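You operate a simulated robot arm through the tools that you are given. There is no shell and no other tool. Be economical: measure what you need, move in short steps, check, and stop when the job is done.

You are at the controls of a simulated robot arm. One attempt, no reset.

## Task
The white analyser shows DUST: brush its mesh clean and run it again.
Fine: Switch off first; dust brushed while it runs spoils it. Use the blue brush, leave the mesh in, put the brush back. Slide the shelf home, latch it, then switch on; it stays on. Dry hands at the toggle; drop nothing, keep fingers out of the slide. Set down upright: brush. What is to be rubbed or washed off counts as gone when no trace of it is left.

The check looks at the end state, three seconds after you hand in, the way a careful person would. Anything else that was tipped, shoved, dropped, spilled or broken makes it a failure.

## Robot
A 6-joint arm with a two-finger parallel gripper on a trunk, on a base that drives. Base frame: it is fixed to the floor where the robot stands at the start and does not move with it; the origin is under the middle of the robot, x ahead of it, y to its left, z up. Readings come in mm, degrees, newtons and seconds.
With the tool pointing down near the work surface it reaches from about 360 to 820 mm from the robot's upright axis, wherever it stands. Its first joint turns from -166.0 to 166.0 degrees. Places, roughly: blue toggle [600, -500, 1400]; brush [-5000, 2250, 1000]; grey toggle [700, -500, 1000]; lower panel latch [500, 0, 700]; lower panel shelf [700, -300, 700]; lower screen latch [500, -700, 700]; mesh [-5500, 1250, 1750]; silver toggle [600, -1200, 800]; upper panel latch [900, -200, 1000]; upper screen latch [500, -700, 1000]; white toggle [500, -100, 800]. Payload 3.91 kg.
The TCP is the grasp point between the finger pads, 30 mm short of the fingertips. In the tool frame z runs along the fingers and y along their closing line. Largest opening 110 mm; finger width 20, thickness 10; the body of the gripper, 48 by 112 mm, starts 55 mm behind the TCP.
Orientation is that of the tool frame in the base frame, as [roll, pitch, yaw] about the fixed x, y, z axes, in that order (R = Rz(yaw) Ry(pitch) Rx(roll)). With the fingers straight down and closing along the base's y, the tool's x points along the base's -x, its y along +y and its z along -z.

## Interface
- The arm moves only by the tool nudge_tool. Its argument "moves" is a list of rows, each an object (a shift or turn left out is 0, a gripper value left out holds the last) with "grip": the finger opening in mm, from 0 to 110; "linear": the shift along the tool's x, y, z in mm, a list of three; "dr": the turn, a rotation vector about the tool's x, y, z in degrees, a list of three. In form: [{"grip": grip, "linear": [x, y, z], "dr": [ax, ay, az]}, ...]. A call has 1 to 12 rows; each row shifts and turns the commanded pose from where the row before left it, along the tool's axes as they then stand. A row lasts 0.2 s, in which the tool goes at most 50 mm and 8.6 degrees; a call with a longer step from one row to the next is refused whole, and so is a gripper value outside its range. Where a pose cannot be reached the arm comes as near as it can. A force on the tool above 70 N (or 10 N above the force at the start of the call, whichever is more), or a blocked arm, ends the call early, and 0.2 s more pass. Each finger travels about 45 mm/s and halts on what it meets, pressing with about 36 N; the grip force reading is that of the motor and also rises with nothing between the fingers. The clock runs only during rows and for 0.2 s after the last one: add rows that do not move to give the fingers time. It gives the time, the measured TCP pose, the force on the tool (base axes), the opening and the grip force at its end, in the units of the frame above (readings bear some noise), with the torque about the TCP (base axes, N m) and any sound that the robot's microphone picked up.
- Cameras (640 x 400 px; columns grow to the right, rows downward): "scene" is now at [-59.6, 58.8, 1454.4]; the picture's right is [-0.97, -0.26, 0.00], its down [-0.20, 0.76, -0.62] and it looks along [0.16, -0.60, -0.78] (base axes); focal length 240 px, centre (320, 200). "wrist" rides on the gripper at [77, 7, -115] in the tool frame; the picture's right is [-0.09, 1.00, 0.00], its down [-0.80, -0.07, -0.59] and it looks along [-0.59, -0.05, 0.80] (tool axes); focal length 270 px, centre (320, 200). There is no depth. A picture from a camera that has moved, and an enlarged one, comes with that camera's place and axes in the base frame and with its lens.
- camera(camera): a new picture of that camera. No time passes.
- raise_lower(by): slides the trunk up (or, below 0, down) by that many mm; the arm and the scene camera ride with it, the base frame stays. It gives what a move gives, with no picture.
- base_move(legs): drives the robot by 1 to 6 legs, each [ahead, turn to the left] in mm and degrees, along the robot's own axes; the way and the turn of a leg run together, so that a leg with both is an arc; at most 1500 mm and 180 degrees a leg. The arm and the cameras ride along, it lands a little off, and it stops where it bumps. It gives what a move gives.
- head_to(pan, tilt): turns the head with the scene camera to pan (to the left, within 155 degrees either way) and tilt (down, from -29 to 69), counted from straight ahead of the robot. It gives what a move gives.
- zoom(camera, box): a new picture of the part [left, top, right, bottom] of that camera's present view, enlarged. No time passes.
- sign_off(): hands the job in; it is judged then, once.

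Work in short steps. Places have to be worked out from the pictures, the camera data and where the tool is seen: move nearer, look again, correct. Check each grasp and each placing, and mend what went wrong. You have 120 turns and 78 pictures in all, those below and enlarged ones among them. Open the gripper and draw the arm clear of the work before you hand the job in, unless the task says otherwise; then end with one line.

The tools are called as a command line: name --argument value ..., lists and objects as JSON in quotes. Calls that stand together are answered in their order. nudge_tool: Moves the arm, as the interface text tells. Its arguments: {"type":"object","properties":{"moves":{"type":"array"}},"required":["moves"]} The other tools are called the same way: raise_lower (by) slides the trunk up or down; base_move (legs) drives the base; head_to (pan, tilt) turns the head that bears the scene camera; camera (camera) takes a picture; zoom (camera, box) takes an enlarged picture of a part of a camera's view; sign_off () hands the job in.

At the start:

```text
time: 0.0
ee_pos: [316.4, -306.8, 1172.3]
tcp_rot: [180.0, -0.1, -179.8]
force: [0.3, -0.3, 0.1]
torque: [-0.02, -0.02, 0.02]
finger_gap: 109.9
grip_force: 0.0
trunk travel left (down, up): [-425.0, 185.0]
robot x, y, heading: [-1.2, -15.3, -0.3]
head pan, tilt: [-75.2, 51.7]
```

scene: 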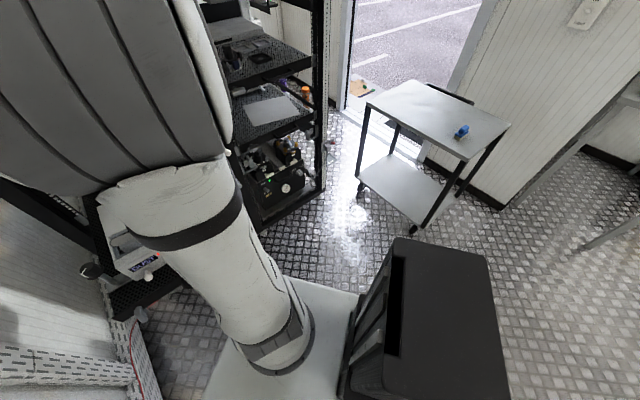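
wrist: 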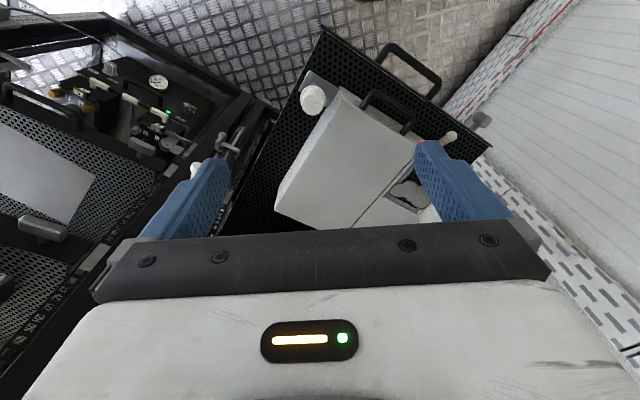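

The scene shows an analyser reading DUST on a rack's pulled shelf (left), a second rack, and a trolley with a blue object. I'll enlarge these to identify them.

zoom --camera "scene" --box '[340, 60, 540, 185]'

zoom --camera "wrist" --box '[220, 20, 520, 240]'

zoom --camera "scene" --box '[180, 0, 340, 220]'

```text
3.20 times, centred on (440, 122) of scene
camera zoom: at [-59.6, 58.8, 1454.4], right [-0.97, -0.26, 0.0], down [-0.2, 0.76, -0.62], along [0.16, -0.6, -0.78], focal length 768 px, centre (-64, 448)
```

zoom: 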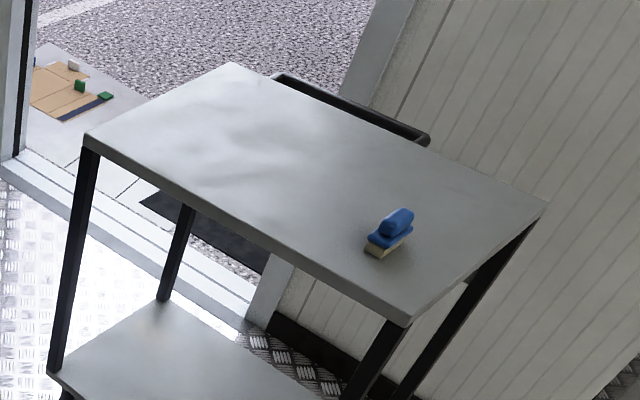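

```text
1.82 times, centred on (370, 130) of wrist
camera zoom: at [240.2, -300.3, 1286.6], right [0.08, 1.0, 0.0], down [0.8, -0.07, 0.59], along [0.59, -0.05, -0.8], focal length 491 px, centre (229, 327)
```

zoom: 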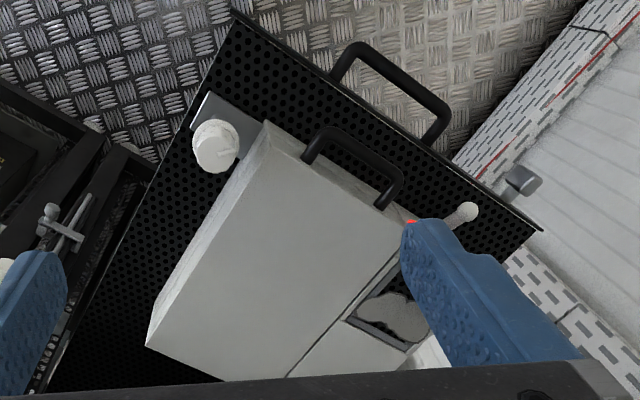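

```text
1.82 times, centred on (260, 110) of scene
camera zoom: at [-59.6, 58.8, 1454.4], right [-0.97, -0.26, 0.0], down [-0.2, 0.76, -0.62], along [0.16, -0.6, -0.78], focal length 436 px, centre (429, 364)
```

zoom: 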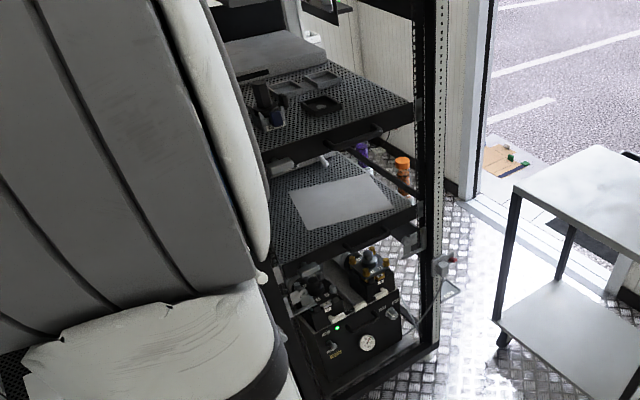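

The blue brush is on the trolley, and the analyser sits on a pulled-out shelf ahead. I pan the head for a clearer view of the analyser past the arm.

head_to --pan -15 --tilt 45

camera --camera "scene"

```text
time: 1.3
ee_pos: [316.9, -304.8, 1172.3]
tcp_rot: [180.0, 0.0, -179.9]
force: [0.7, 0.3, -1.0]
torque: [0.02, -0.02, 0.0]
finger_gap: 110.1
grip_force: 0.0
trunk travel left (down, up): [-425.0, 185.0]
robot x, y, heading: [0.4, -17.7, -0.1]
head pan, tilt: [-15.0, 45.0]
```

```text
72 pictures are left
camera scene: at [-0.3, 110.5, 1463.6], right [-0.26, -0.97, 0.0], down [-0.68, 0.18, -0.71], along [0.68, -0.18, -0.71], focal length 240 px, centre (320, 200)
```

scene: 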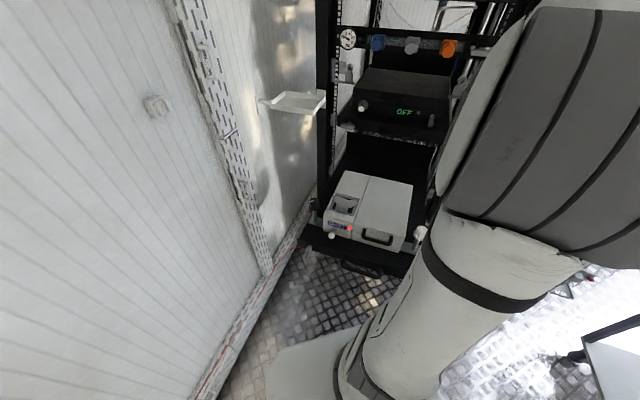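

zoom --camera "scene" --box '[280, 150, 450, 290]'

zoom --camera "scene" --box '[300, 10, 480, 160]'

```text
2.86 times, centred on (365, 220) of scene
camera zoom: at [-0.3, 110.5, 1463.6], right [-0.26, -0.97, 0.0], down [-0.68, 0.18, -0.71], along [0.68, -0.18, -0.71], focal length 686 px, centre (191, 143)
```

zoom: 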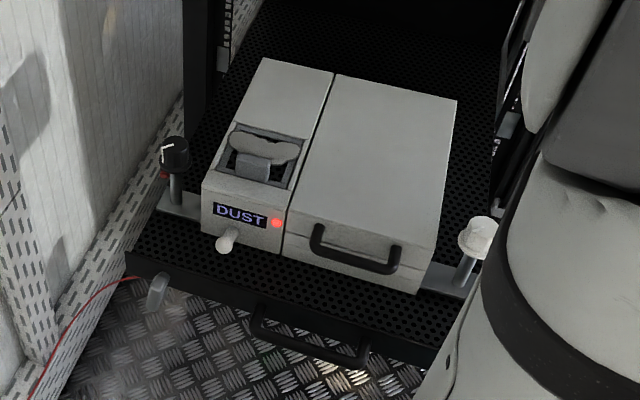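

```text
2.67 times, centred on (390, 85) of scene
camera zoom: at [-0.3, 110.5, 1463.6], right [-0.26, -0.97, 0.0], down [-0.68, 0.18, -0.71], along [0.68, -0.18, -0.71], focal length 640 px, centre (133, 507)
```

zoom: 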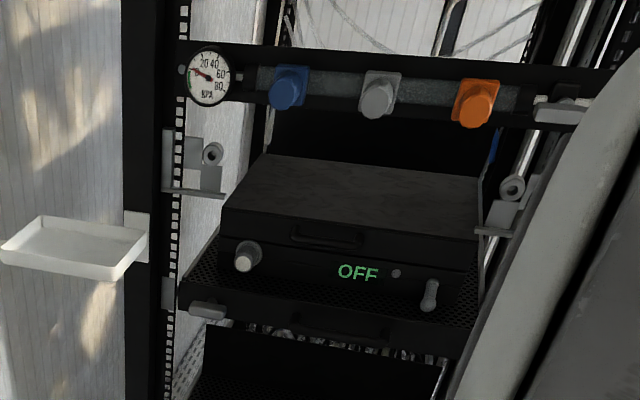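

Triangulating: toggle ≈ (474,-62,790), shelf latch ≈ (472,28,720), and the shelf slides along about (0.82,-0.57,0). The brush place in the list doesn't match the trolley, so I look round.

head_to --pan 85 --tilt 20

camera --camera "scene"

head_to --pan 153 --tilt 20

camera --camera "scene"

head_to --pan -115 --tilt 35

camera --camera "scene"

```text
time: 3.1
ee_pos: [318.6, -307.7, 1172.0]
tcp_rot: [-179.9, 0.0, -179.8]
force: [-0.5, 0.5, -0.1]
torque: [-0.03, 0.02, 0.03]
finger_gap: 109.8
grip_force: 0.2
trunk travel left (down, up): [-425.0, 185.0]
robot x, y, heading: [1.3, -20.3, 0.3]
head pan, tilt: [85.0, 20.0]
```

```text
69 pictures are left
camera scene: at [-70.6, 224.5, 1502.2], right [1.0, -0.09, 0.0], down [-0.03, -0.34, -0.94], along [0.08, 0.94, -0.34], focal length 240 px, centre (320, 200)
```

scene: 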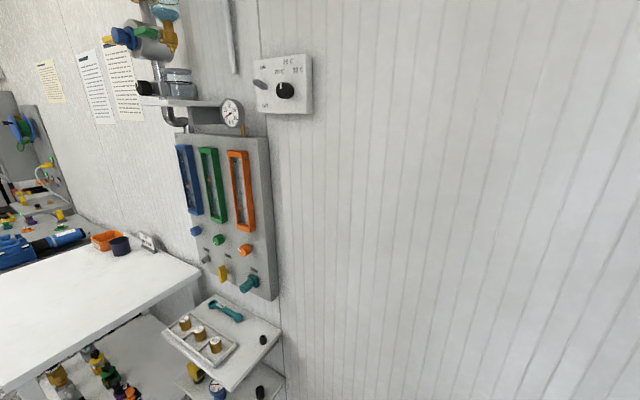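

```text
time: 4.5
ee_pos: [317.5, -306.7, 1172.0]
tcp_rot: [180.0, 0.0, -179.8]
force: [-0.2, -0.4, -0.5]
torque: [-0.02, -0.02, -0.01]
finger_gap: 109.9
grip_force: 0.0
trunk travel left (down, up): [-425.0, 185.0]
robot x, y, heading: [-1.1, -15.6, -0.2]
head pan, tilt: [153.0, 20.0]
```

```text
68 pictures are left
camera scene: at [-161.8, 174.1, 1502.3], right [0.45, 0.89, 0.0], down [0.3, -0.16, -0.94], along [-0.84, 0.43, -0.34], focal length 240 px, centre (320, 200)
```

scene: 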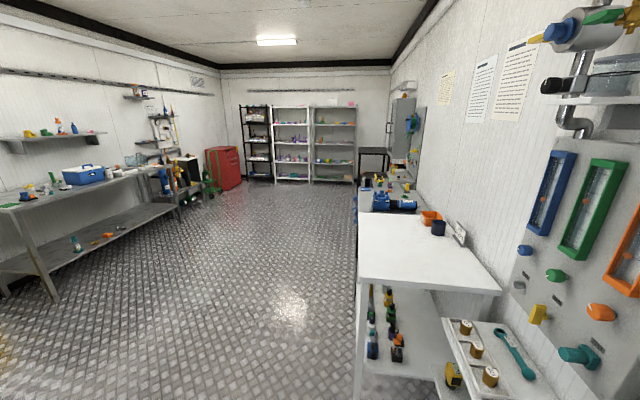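

```text
time: 8.2
ee_pos: [317.9, -306.7, 1173.0]
tcp_rot: [-180.0, 0.0, -179.8]
force: [-0.4, -0.4, 0.4]
torque: [0.02, 0.0, -0.01]
finger_gap: 109.9
grip_force: 0.0
trunk travel left (down, up): [-425.0, 185.0]
robot x, y, heading: [0.7, -19.2, 0.1]
head pan, tilt: [-115.0, 35.0]
```

```text
67 pictures are left
camera scene: at [-116.1, 51.9, 1478.4], right [-0.91, 0.42, 0.0], down [0.24, 0.52, -0.82], along [-0.35, -0.74, -0.57], focal length 240 px, centre (320, 200)
```

scene: 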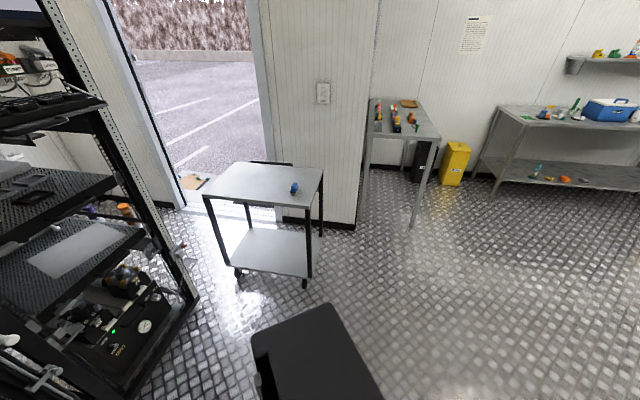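

The brush sits on the trolley; I check it up close, and glance at the far shelves where the list puts a "brush" and "mesh".

zoom --camera "scene" --box '[265, 165, 325, 205]'

head_to --pan 153 --tilt 10

zoom --camera "scene" --box '[230, 130, 370, 230]'

```text
10.00 times, centred on (295, 185) of scene
camera zoom: at [-116.1, 51.9, 1478.4], right [-0.91, 0.42, 0.0], down [0.24, 0.52, -0.82], along [-0.35, -0.74, -0.57], focal length 2400 px, centre (570, 350)
```

zoom: 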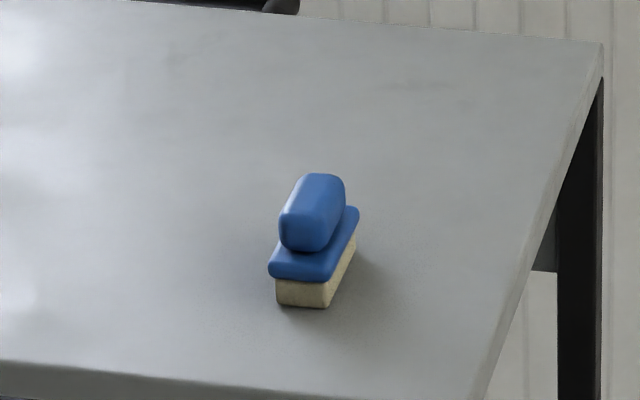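

```text
time: 11.9
ee_pos: [316.4, -305.7, 1172.3]
tcp_rot: [179.9, 0.0, -179.8]
force: [0.3, -0.5, 0.2]
torque: [0.04, 0.0, -0.02]
finger_gap: 110.1
grip_force: 0.0
trunk travel left (down, up): [-425.0, 185.0]
robot x, y, heading: [-2.4, -17.8, 0.4]
head pan, tilt: [153.0, 10.0]
```

```text
4.00 times, centred on (300, 180) of scene
camera zoom: at [-161.7, 174.0, 1518.5], right [0.45, 0.89, 0.0], down [0.15, -0.08, -0.98], along [-0.88, 0.45, -0.17], focal length 960 px, centre (400, 280)
```

zoom: 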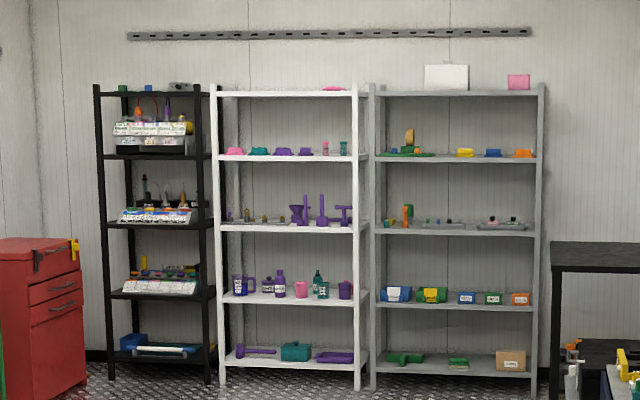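

The blue brush on the trolley is the one. First switch off: I turn the tool to the shelf's heading and approach above the toggle for a close look.

nudge_tool --moves '[{"dr": [0, 0, 7]}, {"dr": [0, 0, 7]}, {"dr": [0, 0, 7]}, {"dr": [0, 0, 7]}, {"dr": [0, 0, 7]}, {"linear": [5.7, 32.3, 32.4]}, {"linear": [5.7, 32.3, 32.4]}, {"linear": [5.7, 32.3, 32.4]}, {"linear": [5.7, 32.3, 32.4]}, {"linear": [5.7, 32.3, 32.4]}, {"linear": [5.7, 32.3, 32.4]}, {"linear": [5.7, 32.3, 32.4]}]'

head_to --pan -5 --tilt 45

camera --camera "wrist"

camera --camera "scene"

```text
time: 14.5
ee_pos: [414.1, -97.3, 946.1]
tcp_rot: [-180.0, 0.1, 145.2]
force: [0.3, 0.2, -0.1]
torque: [0.01, -0.01, 0.0]
finger_gap: 109.9
grip_force: 0.1
trunk travel left (down, up): [-425.0, 185.0]
robot x, y, heading: [-0.9, -20.5, 0.0]
head pan, tilt: [153.0, 10.0]
```

```text
time: 16.9
ee_pos: [413.6, -97.7, 947.0]
tcp_rot: [180.0, -0.1, 145.3]
force: [-0.2, 0.4, -0.3]
torque: [0.02, 0.0, -0.04]
finger_gap: 110.0
grip_force: 0.1
trunk travel left (down, up): [-425.0, 185.0]
robot x, y, heading: [0.8, -20.1, -0.2]
head pan, tilt: [-5.0, 45.0]
```

```text
64 pictures are left
camera wrist: at [354.2, -48.4, 1060.8], right [0.64, 0.77, 0.0], down [0.62, -0.51, 0.59], along [0.46, -0.38, -0.8], focal length 270 px, centre (320, 200)
```

wrist: 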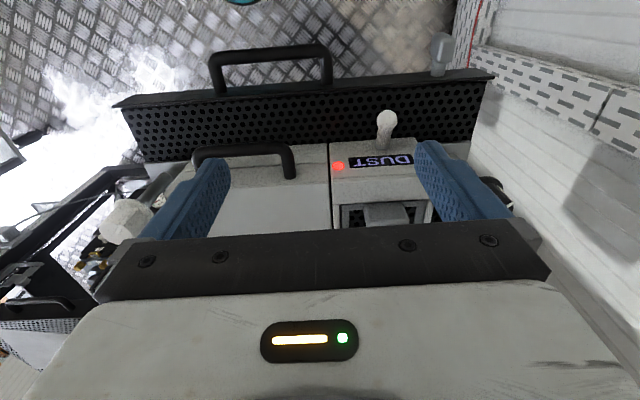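

```text
63 pictures are left
camera scene: at [2.3, 124.7, 1463.6], right [-0.09, -1.0, 0.0], down [-0.7, 0.06, -0.71], along [0.7, -0.06, -0.71], focal length 240 px, centre (320, 200)
```

scene: 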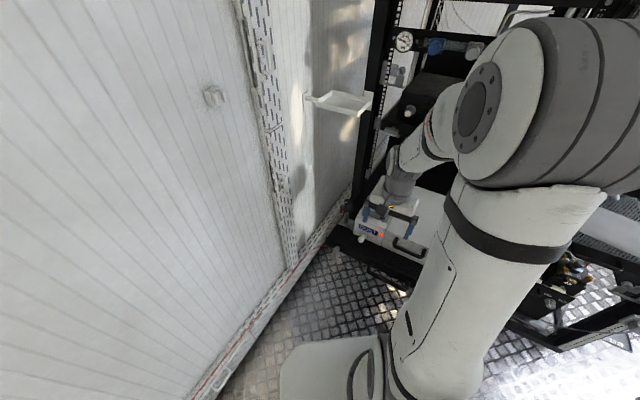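

The tool is aligned with the front edge. I enlarge the toggle and the shelf latch.

zoom --camera "wrist" --box '[330, 20, 510, 240]'

zoom --camera "scene" --box '[310, 170, 450, 290]'

```text
1.82 times, centred on (420, 130) of wrist
camera zoom: at [354.2, -48.4, 1060.8], right [0.64, 0.77, 0.0], down [0.62, -0.51, 0.59], along [0.46, -0.38, -0.8], focal length 491 px, centre (138, 327)
```

zoom: 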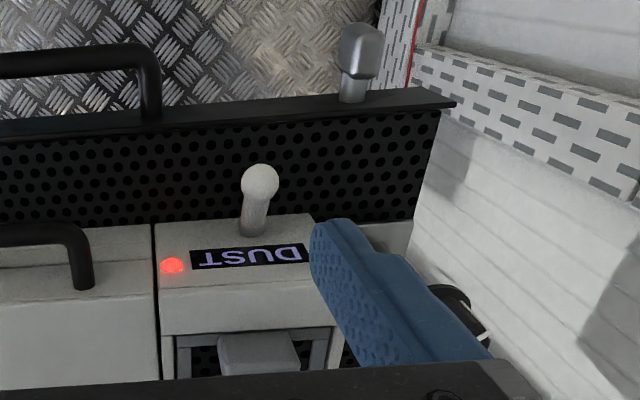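

```text
3.33 times, centred on (380, 230) of scene
camera zoom: at [2.3, 124.7, 1463.6], right [-0.09, -1.0, 0.0], down [-0.7, 0.06, -0.71], along [0.7, -0.06, -0.71], focal length 800 px, centre (120, 100)
```

zoom: 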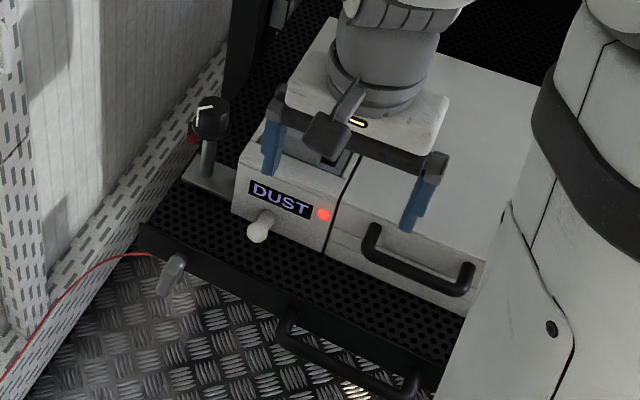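

The toggle ball is at about (473,-60,788) and seems to point outward and up. I close the fingers and stop above it for a check.

nudge_tool --moves '[{"grip": 0, "linear": [-8, 21, 0]}, {"linear": [-8, 21, 0]}, {"linear": [-8, 21, 0]}, {}, {}, {}, {"linear": [0, 0, 30]}, {"linear": [0, 0, 30]}, {"linear": [0, 0, 30]}]'

camera --camera "wrist"

zoom --camera "scene" --box '[330, 190, 420, 260]'

```text
time: 18.9
ee_pos: [468.5, -61.0, 853.4]
tcp_rot: [-179.9, 0.0, 145.2]
force: [-0.5, 0.8, 0.4]
torque: [0.02, 0.01, 0.02]
finger_gap: 0.0
grip_force: 36.0
trunk travel left (down, up): [-425.0, 185.0]
robot x, y, heading: [-0.0, -17.1, 0.3]
head pan, tilt: [-5.0, 45.0]
```

```text
60 pictures are left
camera wrist: at [409.6, -10.9, 969.9], right [0.64, 0.77, 0.0], down [0.62, -0.51, 0.59], along [0.46, -0.38, -0.8], focal length 270 px, centre (320, 200)
```

wrist: 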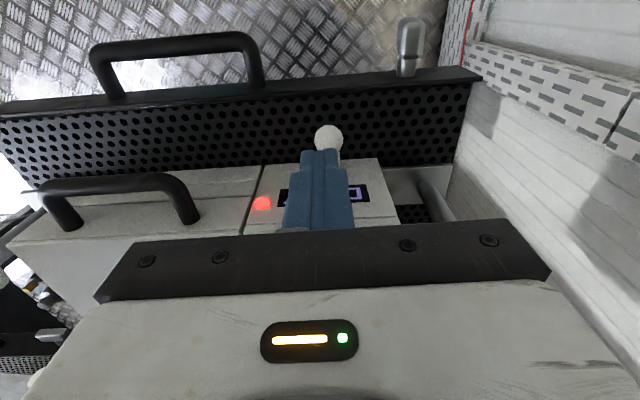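

```text
5.71 times, centred on (375, 225) of scene
camera zoom: at [2.5, 124.6, 1463.6], right [-0.09, -1.0, 0.0], down [-0.7, 0.06, -0.71], along [0.7, -0.06, -0.71], focal length 1372 px, centre (6, 57)
```

zoom: 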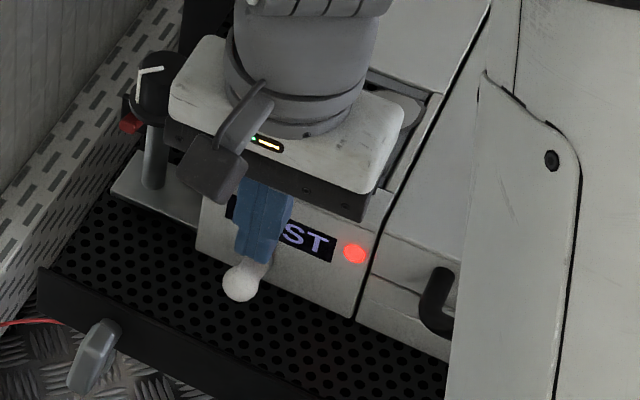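

Ball refined to (477,-58,783). I press it down gently from above in small steps; the force readout will tell whether it travels.

nudge_tool --moves '[{"linear": [-5.5, 7, 0]}, {"linear": [0, 0, 25]}, {"linear": [0, 0, 5]}, {"linear": [0, 0, 5]}, {"linear": [0, 0, 5]}, {"linear": [0, 0, 5]}, {"linear": [0, 0, 5]}]'

camera --camera "wrist"

```text
time: 20.5
ee_pos: [478.0, -57.7, 805.1]
tcp_rot: [180.0, 0.1, 145.2]
force: [0.7, -0.3, -0.4]
torque: [-0.02, 0.01, -0.03]
finger_gap: 0.0
grip_force: 36.2
trunk travel left (down, up): [-425.0, 185.0]
robot x, y, heading: [2.7, -17.3, 0.1]
head pan, tilt: [-5.0, 45.0]
```

```text
58 pictures are left
camera wrist: at [418.5, -8.0, 919.5], right [0.64, 0.77, 0.0], down [0.62, -0.51, 0.59], along [0.46, -0.38, -0.8], focal length 270 px, centre (320, 200)
```

wrist: 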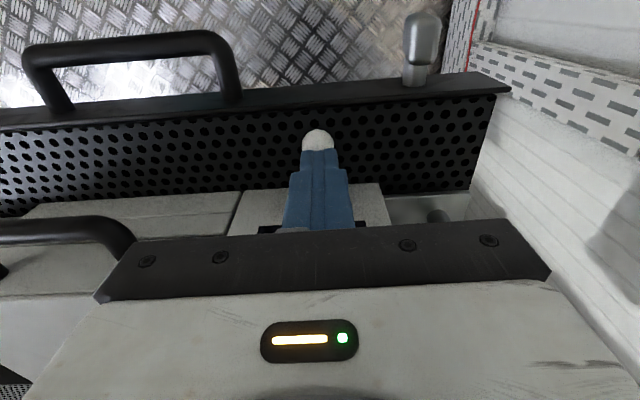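

No force yet the ball seems to have moved down. I back up and look at the display.

nudge_tool --moves '[{"linear": [0, 0, -40]}, {"linear": [0, -40, -10]}]'

camera --camera "wrist"

zoom --camera "scene" --box '[330, 190, 420, 260]'

```text
time: 21.1
ee_pos: [454.6, -89.7, 855.1]
tcp_rot: [-180.0, 0.0, 145.4]
force: [0.0, 0.5, -0.8]
torque: [-0.05, 0.03, -0.04]
finger_gap: 0.0
grip_force: 36.3
trunk travel left (down, up): [-425.0, 185.0]
robot x, y, heading: [-1.3, -20.1, 0.1]
head pan, tilt: [-5.0, 45.0]
```

```text
57 pictures are left
camera wrist: at [395.1, -40.5, 970.0], right [0.64, 0.77, 0.0], down [0.62, -0.51, 0.59], along [0.46, -0.38, -0.8], focal length 270 px, centre (320, 200)
```

wrist: 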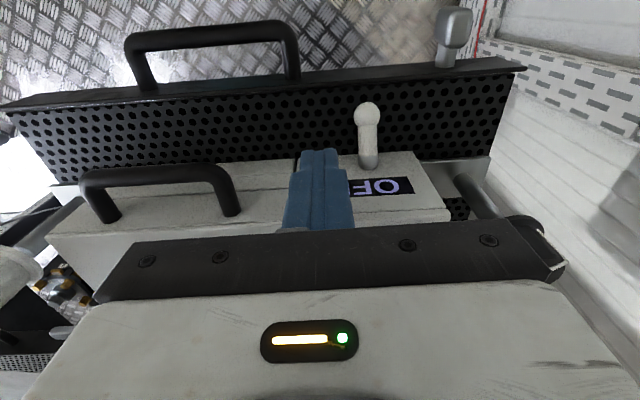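

```text
5.71 times, centred on (375, 225) of scene
camera zoom: at [1.8, 124.9, 1463.5], right [-0.09, -1.0, 0.0], down [-0.7, 0.06, -0.71], along [0.7, -0.06, -0.71], focal length 1372 px, centre (6, 57)
```

zoom: 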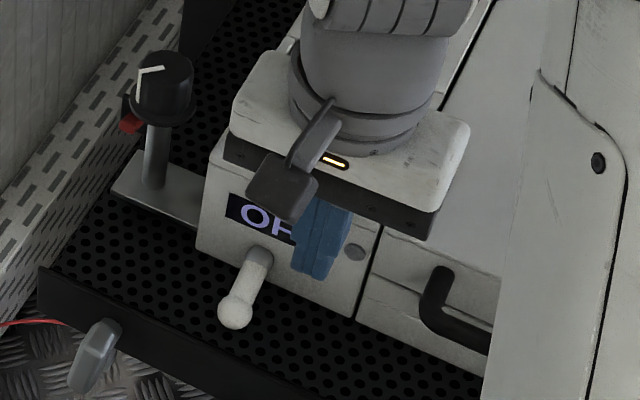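

Display reads OFF. Now I raise the tool and look at the mesh recess from above.

nudge_tool --moves '[{"linear": [0, 0, -45], "grip": 60}, {"linear": [0, 10, -45]}, {"linear": [0, 15, -45]}, {"linear": [5, 15, -20]}]'

camera --camera "wrist"

zoom --camera "wrist" --box '[220, 120, 420, 240]'

```text
time: 22.1
ee_pos: [473.8, -55.1, 1010.0]
tcp_rot: [180.0, 0.0, 145.3]
force: [-0.5, 0.2, 0.8]
torque: [0.0, 0.0, 0.01]
finger_gap: 59.9
grip_force: 0.1
trunk travel left (down, up): [-425.0, 185.0]
robot x, y, heading: [-0.7, -15.3, 0.2]
head pan, tilt: [-5.0, 45.0]
```

```text
55 pictures are left
camera wrist: at [413.7, -5.1, 1123.9], right [0.64, 0.77, 0.0], down [0.62, -0.51, 0.59], along [0.46, -0.38, -0.8], focal length 270 px, centre (320, 200)
```

wrist: 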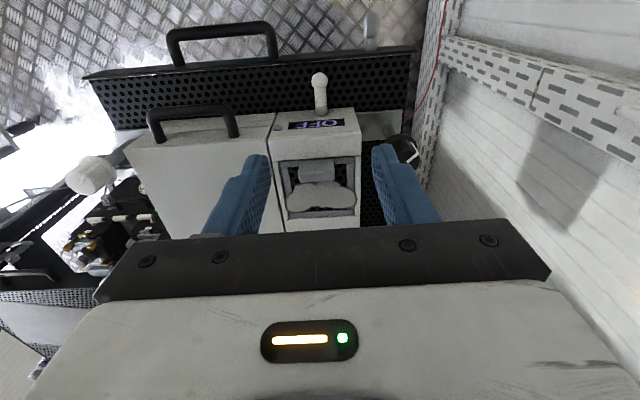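

```text
3.20 times, centred on (320, 180) of wrist
camera zoom: at [413.7, -5.1, 1123.9], right [0.64, 0.77, 0.0], down [0.62, -0.51, 0.59], along [0.46, -0.38, -0.8], focal length 865 px, centre (320, 264)
```

zoom: 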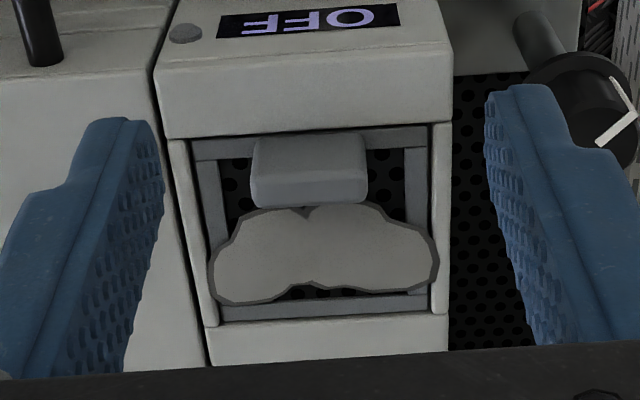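

Dust blob lies behind the grey mesh tab, about centre (588,-148,~820), 100 × 54 mm. I tuck the arm in and drive toward the trolley, stopping about 700 mm from the brush.

nudge_tool --moves '[{"linear": [1, -40, -15], "grip": 110}, {"linear": [1, -40, -15]}, {"linear": [1, -40, -15]}, {"linear": [1, -40, -15]}, {"linear": [1, -40, -15]}, {"linear": [1, -40, -15]}]'

base_move --legs '[[0, -102]]'

head_to --pan -5 --tilt 45

camera --camera "scene"

```text
time: 23.5
ee_pos: [330.1, -249.5, 1100.4]
tcp_rot: [179.9, 0.0, 145.3]
force: [0.2, -0.2, -0.3]
torque: [0.0, -0.01, 0.03]
finger_gap: 109.7
grip_force: 0.0
trunk travel left (down, up): [-425.0, 185.0]
robot x, y, heading: [-0.3, -19.2, -0.1]
head pan, tilt: [-5.0, 45.0]
```

```text
time: 28.2
ee_pos: [-297.0, -295.4, 1100.2]
tcp_rot: [180.0, 0.0, 43.1]
force: [0.5, -0.4, -0.5]
torque: [0.0, 0.01, 0.01]
finger_gap: 110.0
grip_force: 0.0
trunk travel left (down, up): [-425.0, 185.0]
robot x, y, heading: [2.2, -21.7, -101.8]
head pan, tilt: [-5.0, 45.0]
```

```text
time: 28.8
ee_pos: [-295.4, -296.7, 1100.2]
tcp_rot: [180.0, -0.1, 43.1]
force: [0.1, 0.5, 0.5]
torque: [-0.01, 0.0, 0.0]
finger_gap: 110.1
grip_force: 0.1
trunk travel left (down, up): [-425.0, 185.0]
robot x, y, heading: [2.2, -18.2, -101.7]
head pan, tilt: [-5.0, 45.0]
```

```text
53 pictures are left
camera scene: at [141.5, -55.3, 1463.6], right [-0.96, 0.29, 0.0], down [0.2, 0.68, -0.71], along [-0.2, -0.68, -0.71], focal length 240 px, centre (320, 200)
```

scene: 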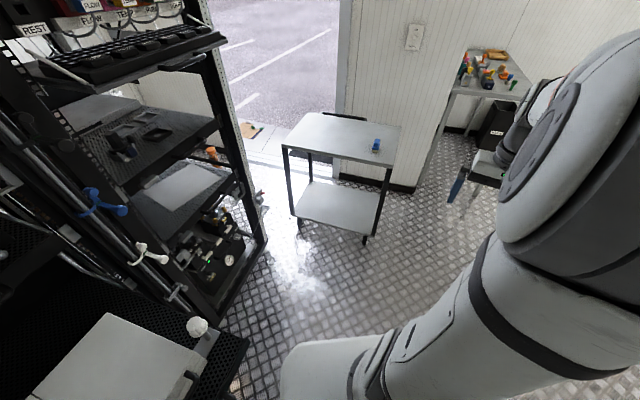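

Triangulated brush ≈ (-482,-1074,738). I drive 490 mm ahead (path is clear) and look again.

base_move --legs '[[490, 0]]'

head_to --pan 0 --tilt 50

camera --camera "scene"

camera --camera "wrist"

```text
time: 31.7
ee_pos: [-393.3, -779.3, 1099.4]
tcp_rot: [-179.9, 0.0, 43.3]
force: [0.2, 0.0, -0.5]
torque: [-0.01, -0.02, 0.02]
finger_gap: 110.2
grip_force: 0.0
trunk travel left (down, up): [-425.0, 185.0]
robot x, y, heading: [-92.4, -504.3, -101.4]
head pan, tilt: [-5.0, 45.0]
```

```text
time: 32.4
ee_pos: [-393.9, -779.1, 1100.4]
tcp_rot: [-180.0, 0.0, 43.3]
force: [-0.5, -0.4, -0.8]
torque: [0.02, -0.01, 0.02]
finger_gap: 110.3
grip_force: 0.1
trunk travel left (down, up): [-425.0, 185.0]
robot x, y, heading: [-98.1, -501.3, -101.4]
head pan, tilt: [0.0, 50.0]
```

```text
52 pictures are left
camera scene: at [49.6, -532.8, 1456.7], right [-0.98, 0.2, 0.0], down [0.15, 0.75, -0.64], along [-0.13, -0.63, -0.77], focal length 240 px, centre (320, 200)
```

scene: 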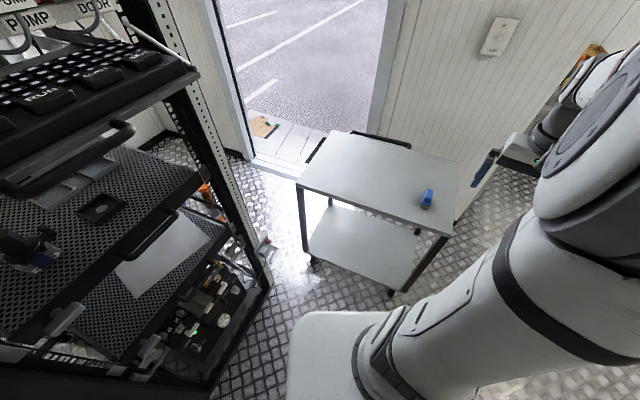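

```text
51 pictures are left
camera wrist: at [-333.4, -731.4, 1214.1], right [0.62, -0.78, 0.0], down [-0.63, -0.5, 0.59], along [-0.47, -0.37, -0.8], focal length 270 px, centre (320, 200)
```

wrist: 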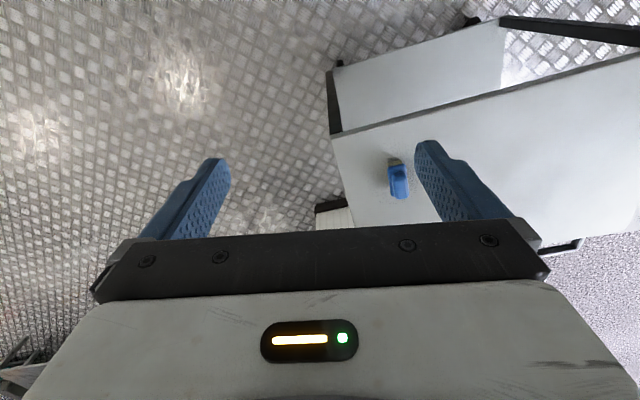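

Brush is reachable with its long axis near the tool's x. I move above it for a closer look.

nudge_tool --moves '[{"linear": [-32, 18.5, 25]}, {"linear": [-32, 18.5, 25]}, {"linear": [-32, 18.5, 25]}, {"linear": [-32, 18.5, 25]}, {"linear": [-32, 18.5, 25]}, {"linear": [-32, 18.5, 25]}, {"linear": [-32, 18.5, 20]}]'

camera --camera "wrist"

zoom --camera "scene" --box '[380, 150, 480, 230]'

```text
time: 34.0
ee_pos: [-468.5, -1026.3, 929.5]
tcp_rot: [180.0, 0.0, 43.3]
force: [0.7, -0.3, -0.2]
torque: [0.05, 0.01, 0.0]
finger_gap: 110.0
grip_force: 0.0
trunk travel left (down, up): [-425.0, 185.0]
robot x, y, heading: [-96.1, -503.3, -101.4]
head pan, tilt: [0.0, 50.0]
```

```text
50 pictures are left
camera wrist: at [-408.3, -980.2, 1044.2], right [0.62, -0.78, 0.0], down [-0.63, -0.5, 0.59], along [-0.47, -0.37, -0.8], focal length 270 px, centre (320, 200)
```

wrist: 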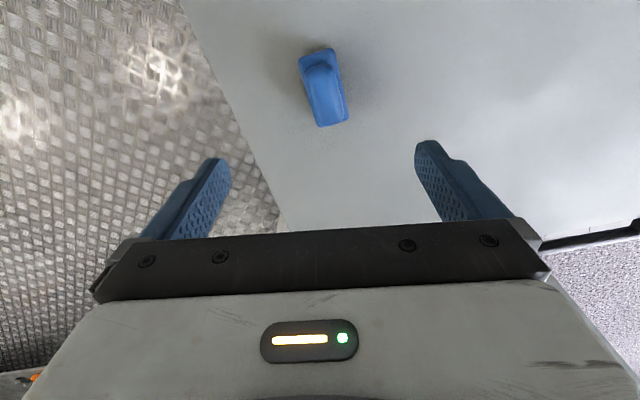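

```text
5.00 times, centred on (430, 190) of scene
camera zoom: at [49.4, -533.5, 1456.7], right [-0.98, 0.2, 0.0], down [0.15, 0.75, -0.64], along [-0.13, -0.63, -0.77], focal length 1200 px, centre (-230, 250)
```

zoom: 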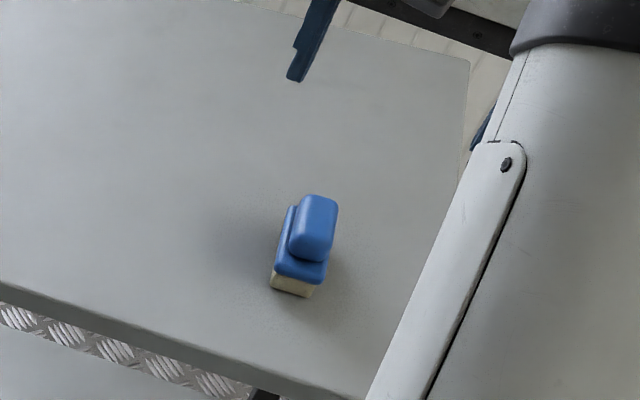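

Brush handle centre ≈ (-466,-1030,~760), long axis about 8° off tool x. I align the tool and lower to 850 for another look.

nudge_tool --moves '[{"dr": [0, 0, -8], "linear": [0, 4, 0]}, {"linear": [0, 0, 40]}, {"linear": [0, 0, 35]}]'

camera --camera "wrist"

zoom --camera "scene" --box '[390, 150, 470, 220]'

```text
time: 34.8
ee_pos: [-466.1, -1028.7, 855.8]
tcp_rot: [-180.0, -0.1, 51.4]
force: [0.3, -0.6, -0.3]
torque: [-0.02, 0.0, 0.04]
finger_gap: 110.1
grip_force: 0.0
trunk travel left (down, up): [-425.0, 185.0]
robot x, y, heading: [-95.8, -499.2, -101.1]
head pan, tilt: [0.0, 50.0]
```

```text
48 pictures are left
camera wrist: at [-412.6, -974.4, 969.4], right [0.72, -0.69, 0.0], down [-0.56, -0.58, 0.59], along [-0.41, -0.43, -0.8], focal length 270 px, centre (320, 200)
```

wrist: 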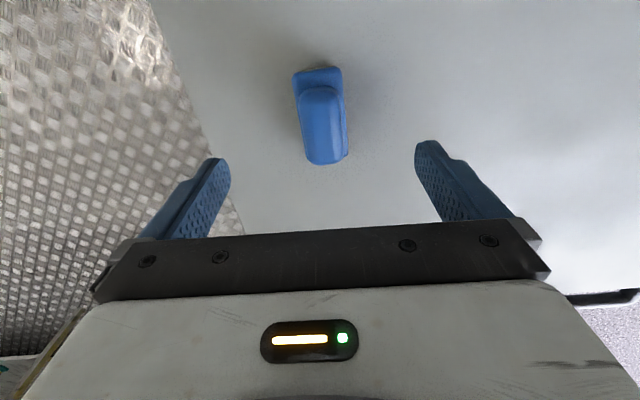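

```text
5.71 times, centred on (430, 185) of scene
camera zoom: at [49.3, -533.2, 1456.7], right [-0.98, 0.2, 0.0], down [0.15, 0.75, -0.64], along [-0.13, -0.63, -0.77], focal length 1372 px, centre (-309, 286)
```

zoom: 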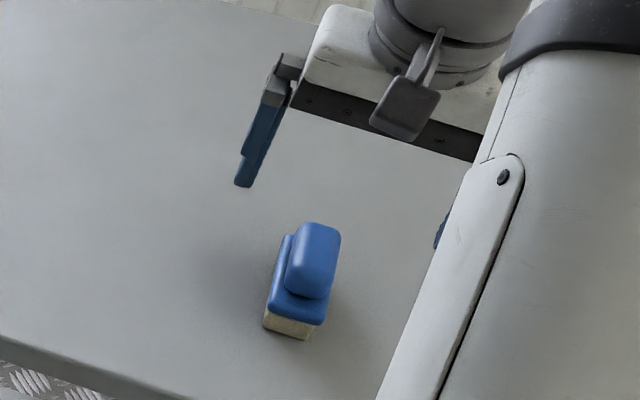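

Aligned with the handle and centred laterally. I lower 45 mm, fingers straddling wide, and look again.

nudge_tool --moves '[{"linear": [3, 2, 25]}, {"linear": [0, 0, 20]}]'

camera --camera "wrist"

zoom --camera "scene" --box '[400, 160, 460, 215]'

```text
time: 35.4
ee_pos: [-461.3, -1029.5, 810.0]
tcp_rot: [179.9, 0.0, 51.4]
force: [0.3, 0.4, 0.7]
torque: [0.02, -0.01, -0.01]
finger_gap: 110.0
grip_force: 0.0
trunk travel left (down, up): [-425.0, 185.0]
robot x, y, heading: [-96.3, -502.4, -101.2]
head pan, tilt: [0.0, 50.0]
```

```text
46 pictures are left
camera wrist: at [-408.5, -973.7, 924.5], right [0.72, -0.69, 0.0], down [-0.56, -0.58, 0.59], along [-0.41, -0.43, -0.8], focal length 270 px, centre (320, 200)
```

wrist: 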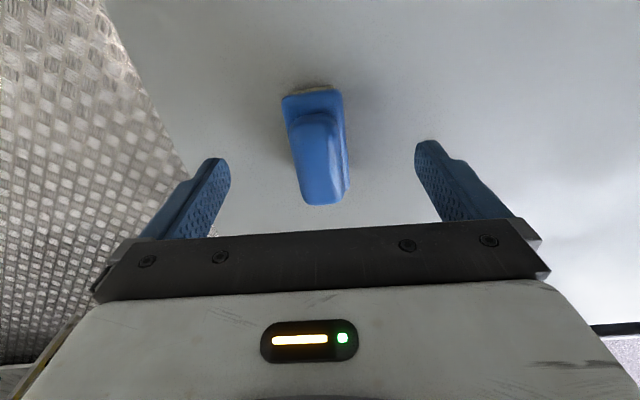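

```text
7.27 times, centred on (430, 188) of scene
camera zoom: at [49.4, -533.2, 1456.7], right [-0.98, 0.2, 0.0], down [0.15, 0.75, -0.64], along [-0.13, -0.63, -0.77], focal length 1746 px, centre (-480, 291)
```

zoom: 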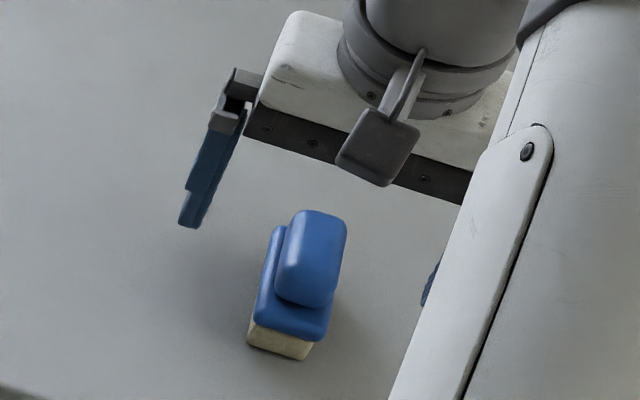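

Handle top is near z≈790 and the brush bottom near 750, so the tips (780) are already at handle height. I lower 6 mm, centre, and close.

nudge_tool --moves '[{"linear": [3, 3, 3]}, {"linear": [0, 0, 3]}, {"grip": 20}, {}, {}, {}, {}, {}, {}]'

camera --camera "wrist"

zoom --camera "scene" --box '[400, 160, 460, 215]'

```text
time: 37.4
ee_pos: [-457.2, -1028.1, 804.3]
tcp_rot: [-180.0, 0.0, 51.3]
force: [0.2, 0.0, 1.2]
torque: [0.03, 0.0, 0.01]
finger_gap: 26.9
grip_force: 35.8
trunk travel left (down, up): [-425.0, 185.0]
robot x, y, heading: [-94.3, -500.7, -101.3]
head pan, tilt: [0.0, 50.0]
```

```text
44 pictures are left
camera wrist: at [-404.2, -973.0, 918.3], right [0.72, -0.69, 0.0], down [-0.56, -0.58, 0.59], along [-0.41, -0.43, -0.8], focal length 270 px, centre (320, 200)
```

wrist: 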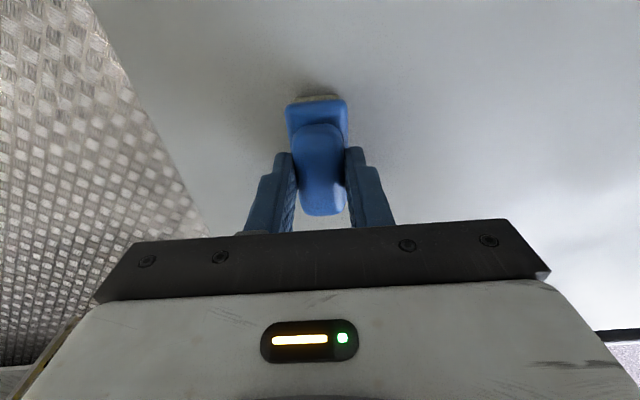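

```text
7.27 times, centred on (430, 188) of scene
camera zoom: at [49.6, -532.9, 1456.7], right [-0.98, 0.2, 0.0], down [0.15, 0.75, -0.64], along [-0.13, -0.63, -0.77], focal length 1746 px, centre (-480, 291)
```

zoom: 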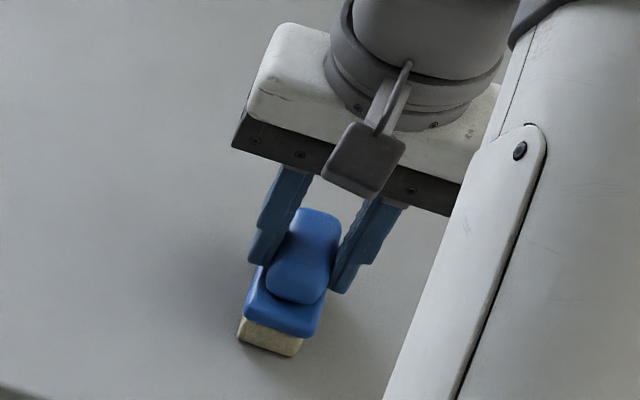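

Gripped at 26.9 mm on the handle (TCP z 804.3 with the brush resting). I lift and check.

nudge_tool --moves '[{"linear": [0, 0, -30]}, {"linear": [0, 0, -40]}, {"linear": [0, 0, -40]}, {}]'

camera --camera "wrist"

zoom --camera "scene" --box '[390, 110, 480, 200]'

```text
time: 38.4
ee_pos: [-456.8, -1027.0, 914.9]
tcp_rot: [-179.9, 0.0, 51.3]
force: [-0.6, -0.2, -0.1]
torque: [0.02, 0.0, 0.01]
finger_gap: 27.1
grip_force: 35.4
trunk travel left (down, up): [-425.0, 185.0]
robot x, y, heading: [-98.5, -501.1, -101.3]
head pan, tilt: [0.0, 50.0]
```

```text
42 pictures are left
camera wrist: at [-403.6, -972.5, 1028.8], right [0.72, -0.69, 0.0], down [-0.56, -0.58, 0.59], along [-0.41, -0.43, -0.8], focal length 270 px, centre (320, 200)
```

wrist: 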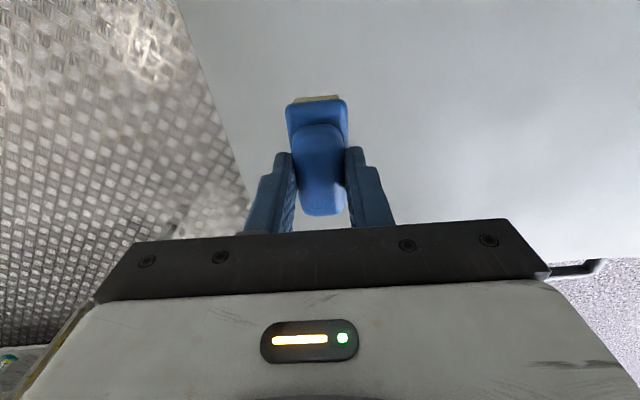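

```text
4.44 times, centred on (435, 155) of scene
camera zoom: at [49.6, -532.9, 1456.6], right [-0.98, 0.2, 0.0], down [0.15, 0.75, -0.64], along [-0.13, -0.63, -0.77], focal length 1067 px, centre (-191, 400)
```

zoom: 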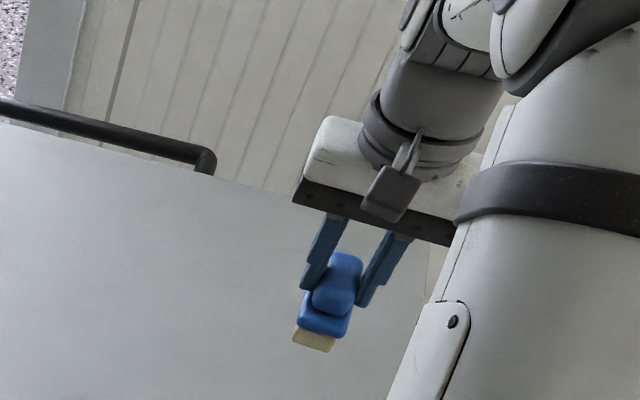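

The brush is held upright and centred, bristle bottom about 48 mm below the TCP. I tuck the arm, back off, and turn back to the analyser.

nudge_tool --moves '[{"linear": [33.5, -15, -26.5]}, {"linear": [33.5, -15, -26.5]}, {"linear": [33.5, -15, -26.5]}, {"linear": [33.5, -15, -26.5]}, {"linear": [33.5, -15, -26.5]}, {"linear": [33.5, -15, -26.5]}, {"linear": [33.5, -15, -26.5]}]'

base_move --legs '[[-490, 0], [0, 101.3]]'

head_to --pan -10 --tilt 45

camera --camera "scene"

```text
time: 40.0
ee_pos: [-392.1, -777.7, 1099.0]
tcp_rot: [180.0, 0.0, 51.3]
force: [0.9, -0.6, -0.3]
torque: [0.01, 0.0, -0.03]
finger_gap: 27.0
grip_force: 36.4
trunk travel left (down, up): [-425.0, 185.0]
robot x, y, heading: [-96.0, -504.9, -101.2]
head pan, tilt: [0.0, 50.0]
```

```text
time: 47.1
ee_pos: [325.1, -264.3, 1098.7]
tcp_rot: [-180.0, 0.0, 152.0]
force: [0.6, -0.1, -0.8]
torque: [0.01, 0.02, -0.03]
finger_gap: 27.0
grip_force: 36.1
trunk travel left (down, up): [-425.0, 185.0]
robot x, y, heading: [-4.5, -30.4, -1.1]
head pan, tilt: [0.0, 50.0]
```

```text
time: 47.8
ee_pos: [325.6, -265.2, 1099.5]
tcp_rot: [-180.0, -0.1, 151.9]
force: [0.0, -0.1, -0.8]
torque: [0.04, 0.0, -0.02]
finger_gap: 27.2
grip_force: 35.8
trunk travel left (down, up): [-425.0, 185.0]
robot x, y, heading: [-1.7, -34.2, -1.1]
head pan, tilt: [-10.0, 45.0]
```

```text
40 pictures are left
camera scene: at [4.3, 102.9, 1463.6], right [-0.19, -0.98, 0.0], down [-0.69, 0.14, -0.71], along [0.69, -0.14, -0.71], focal length 240 px, centre (320, 200)
```

scene: 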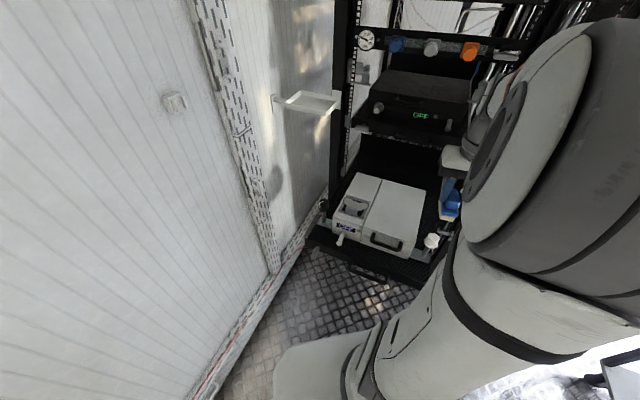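

Back at the analyser with the brush. I turn the tool so the brush's length lies along the shelf's width (yaw ≈ -125).

nudge_tool --moves '[{"dr": [0, 0, -7.55]}, {"dr": [0, 0, -7.55]}, {"dr": [0, 0, -7.55]}, {"dr": [0, 0, -7.55]}, {"dr": [0, 0, -7.55]}, {"dr": [0, 0, -7.55]}, {"dr": [0, 0, -7.55]}, {"dr": [0, 0, -7.55]}, {"dr": [0, 0, -7.55]}, {"dr": [0, 0, -7.55]}, {"dr": [0, 0, -7.55]}]'

zoom --camera "scene" --box '[315, 160, 415, 250]'

```text
time: 50.2
ee_pos: [325.6, -265.5, 1098.1]
tcp_rot: [180.0, 0.0, -124.9]
force: [-0.5, -0.2, -1.7]
torque: [0.01, -0.01, 0.0]
finger_gap: 26.9
grip_force: 35.5
trunk travel left (down, up): [-425.0, 185.0]
robot x, y, heading: [-1.1, -34.7, -1.2]
head pan, tilt: [-10.0, 45.0]
```

```text
4.44 times, centred on (365, 205) of scene
camera zoom: at [4.2, 102.9, 1463.6], right [-0.19, -0.98, 0.0], down [-0.69, 0.14, -0.71], along [0.69, -0.14, -0.71], focal length 1067 px, centre (120, 178)
```

zoom: 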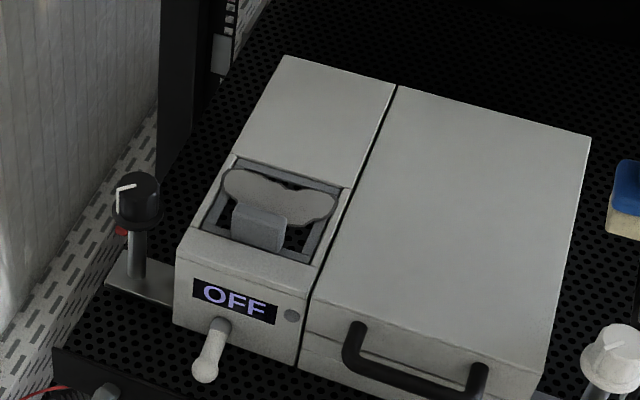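

Two views agree on the dust centre at about (594,-154,808), rim about 830. I bring the brush to hover above it.

nudge_tool --moves '[{"linear": [-30.6, -19.5, 10]}, {"linear": [-30.6, -19.5, 10]}, {"linear": [-30.6, -19.5, 10]}, {"linear": [-30.6, -19.5, 21]}, {"linear": [-30.6, -19.5, 21]}, {"linear": [-30.6, -19.5, 21]}, {"linear": [-30.6, -19.5, 21]}, {"linear": [-30.6, -19.5, 21]}, {"linear": [0, 0, 20]}]'

camera --camera "wrist"

zoom --camera "scene" --box '[315, 140, 415, 230]'

```text
time: 52.2
ee_pos: [595.3, -154.9, 943.7]
tcp_rot: [179.8, 0.0, -125.0]
force: [0.4, 0.5, 0.1]
torque: [-0.05, 0.02, -0.03]
finger_gap: 26.8
grip_force: 35.9
trunk travel left (down, up): [-425.0, 185.0]
robot x, y, heading: [-1.6, -34.2, -1.1]
head pan, tilt: [-10.0, 45.0]
```

```text
38 pictures are left
camera wrist: at [545.0, -213.7, 1057.7], right [-0.77, 0.64, 0.0], down [0.52, 0.62, 0.59], along [0.38, 0.46, -0.8], focal length 270 px, centre (320, 200)
```

wrist: 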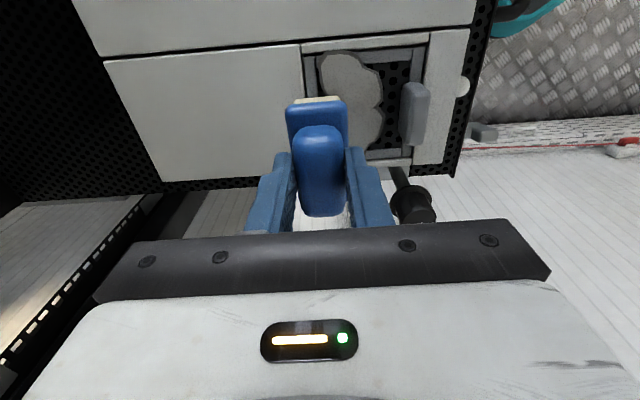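

```text
4.44 times, centred on (365, 185) of scene
camera zoom: at [4.9, 103.0, 1463.6], right [-0.19, -0.98, 0.0], down [-0.69, 0.14, -0.71], along [0.69, -0.14, -0.71], focal length 1067 px, centre (120, 267)
```

zoom: 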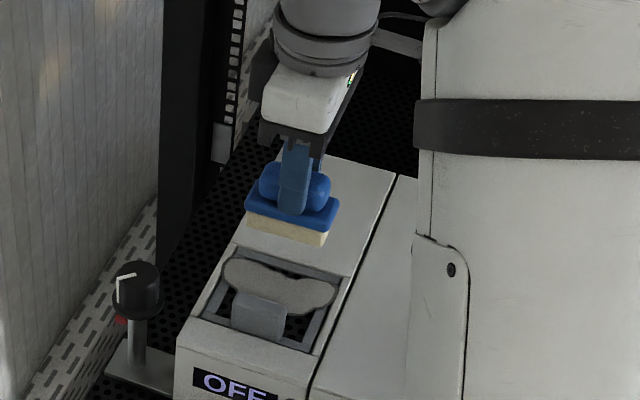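

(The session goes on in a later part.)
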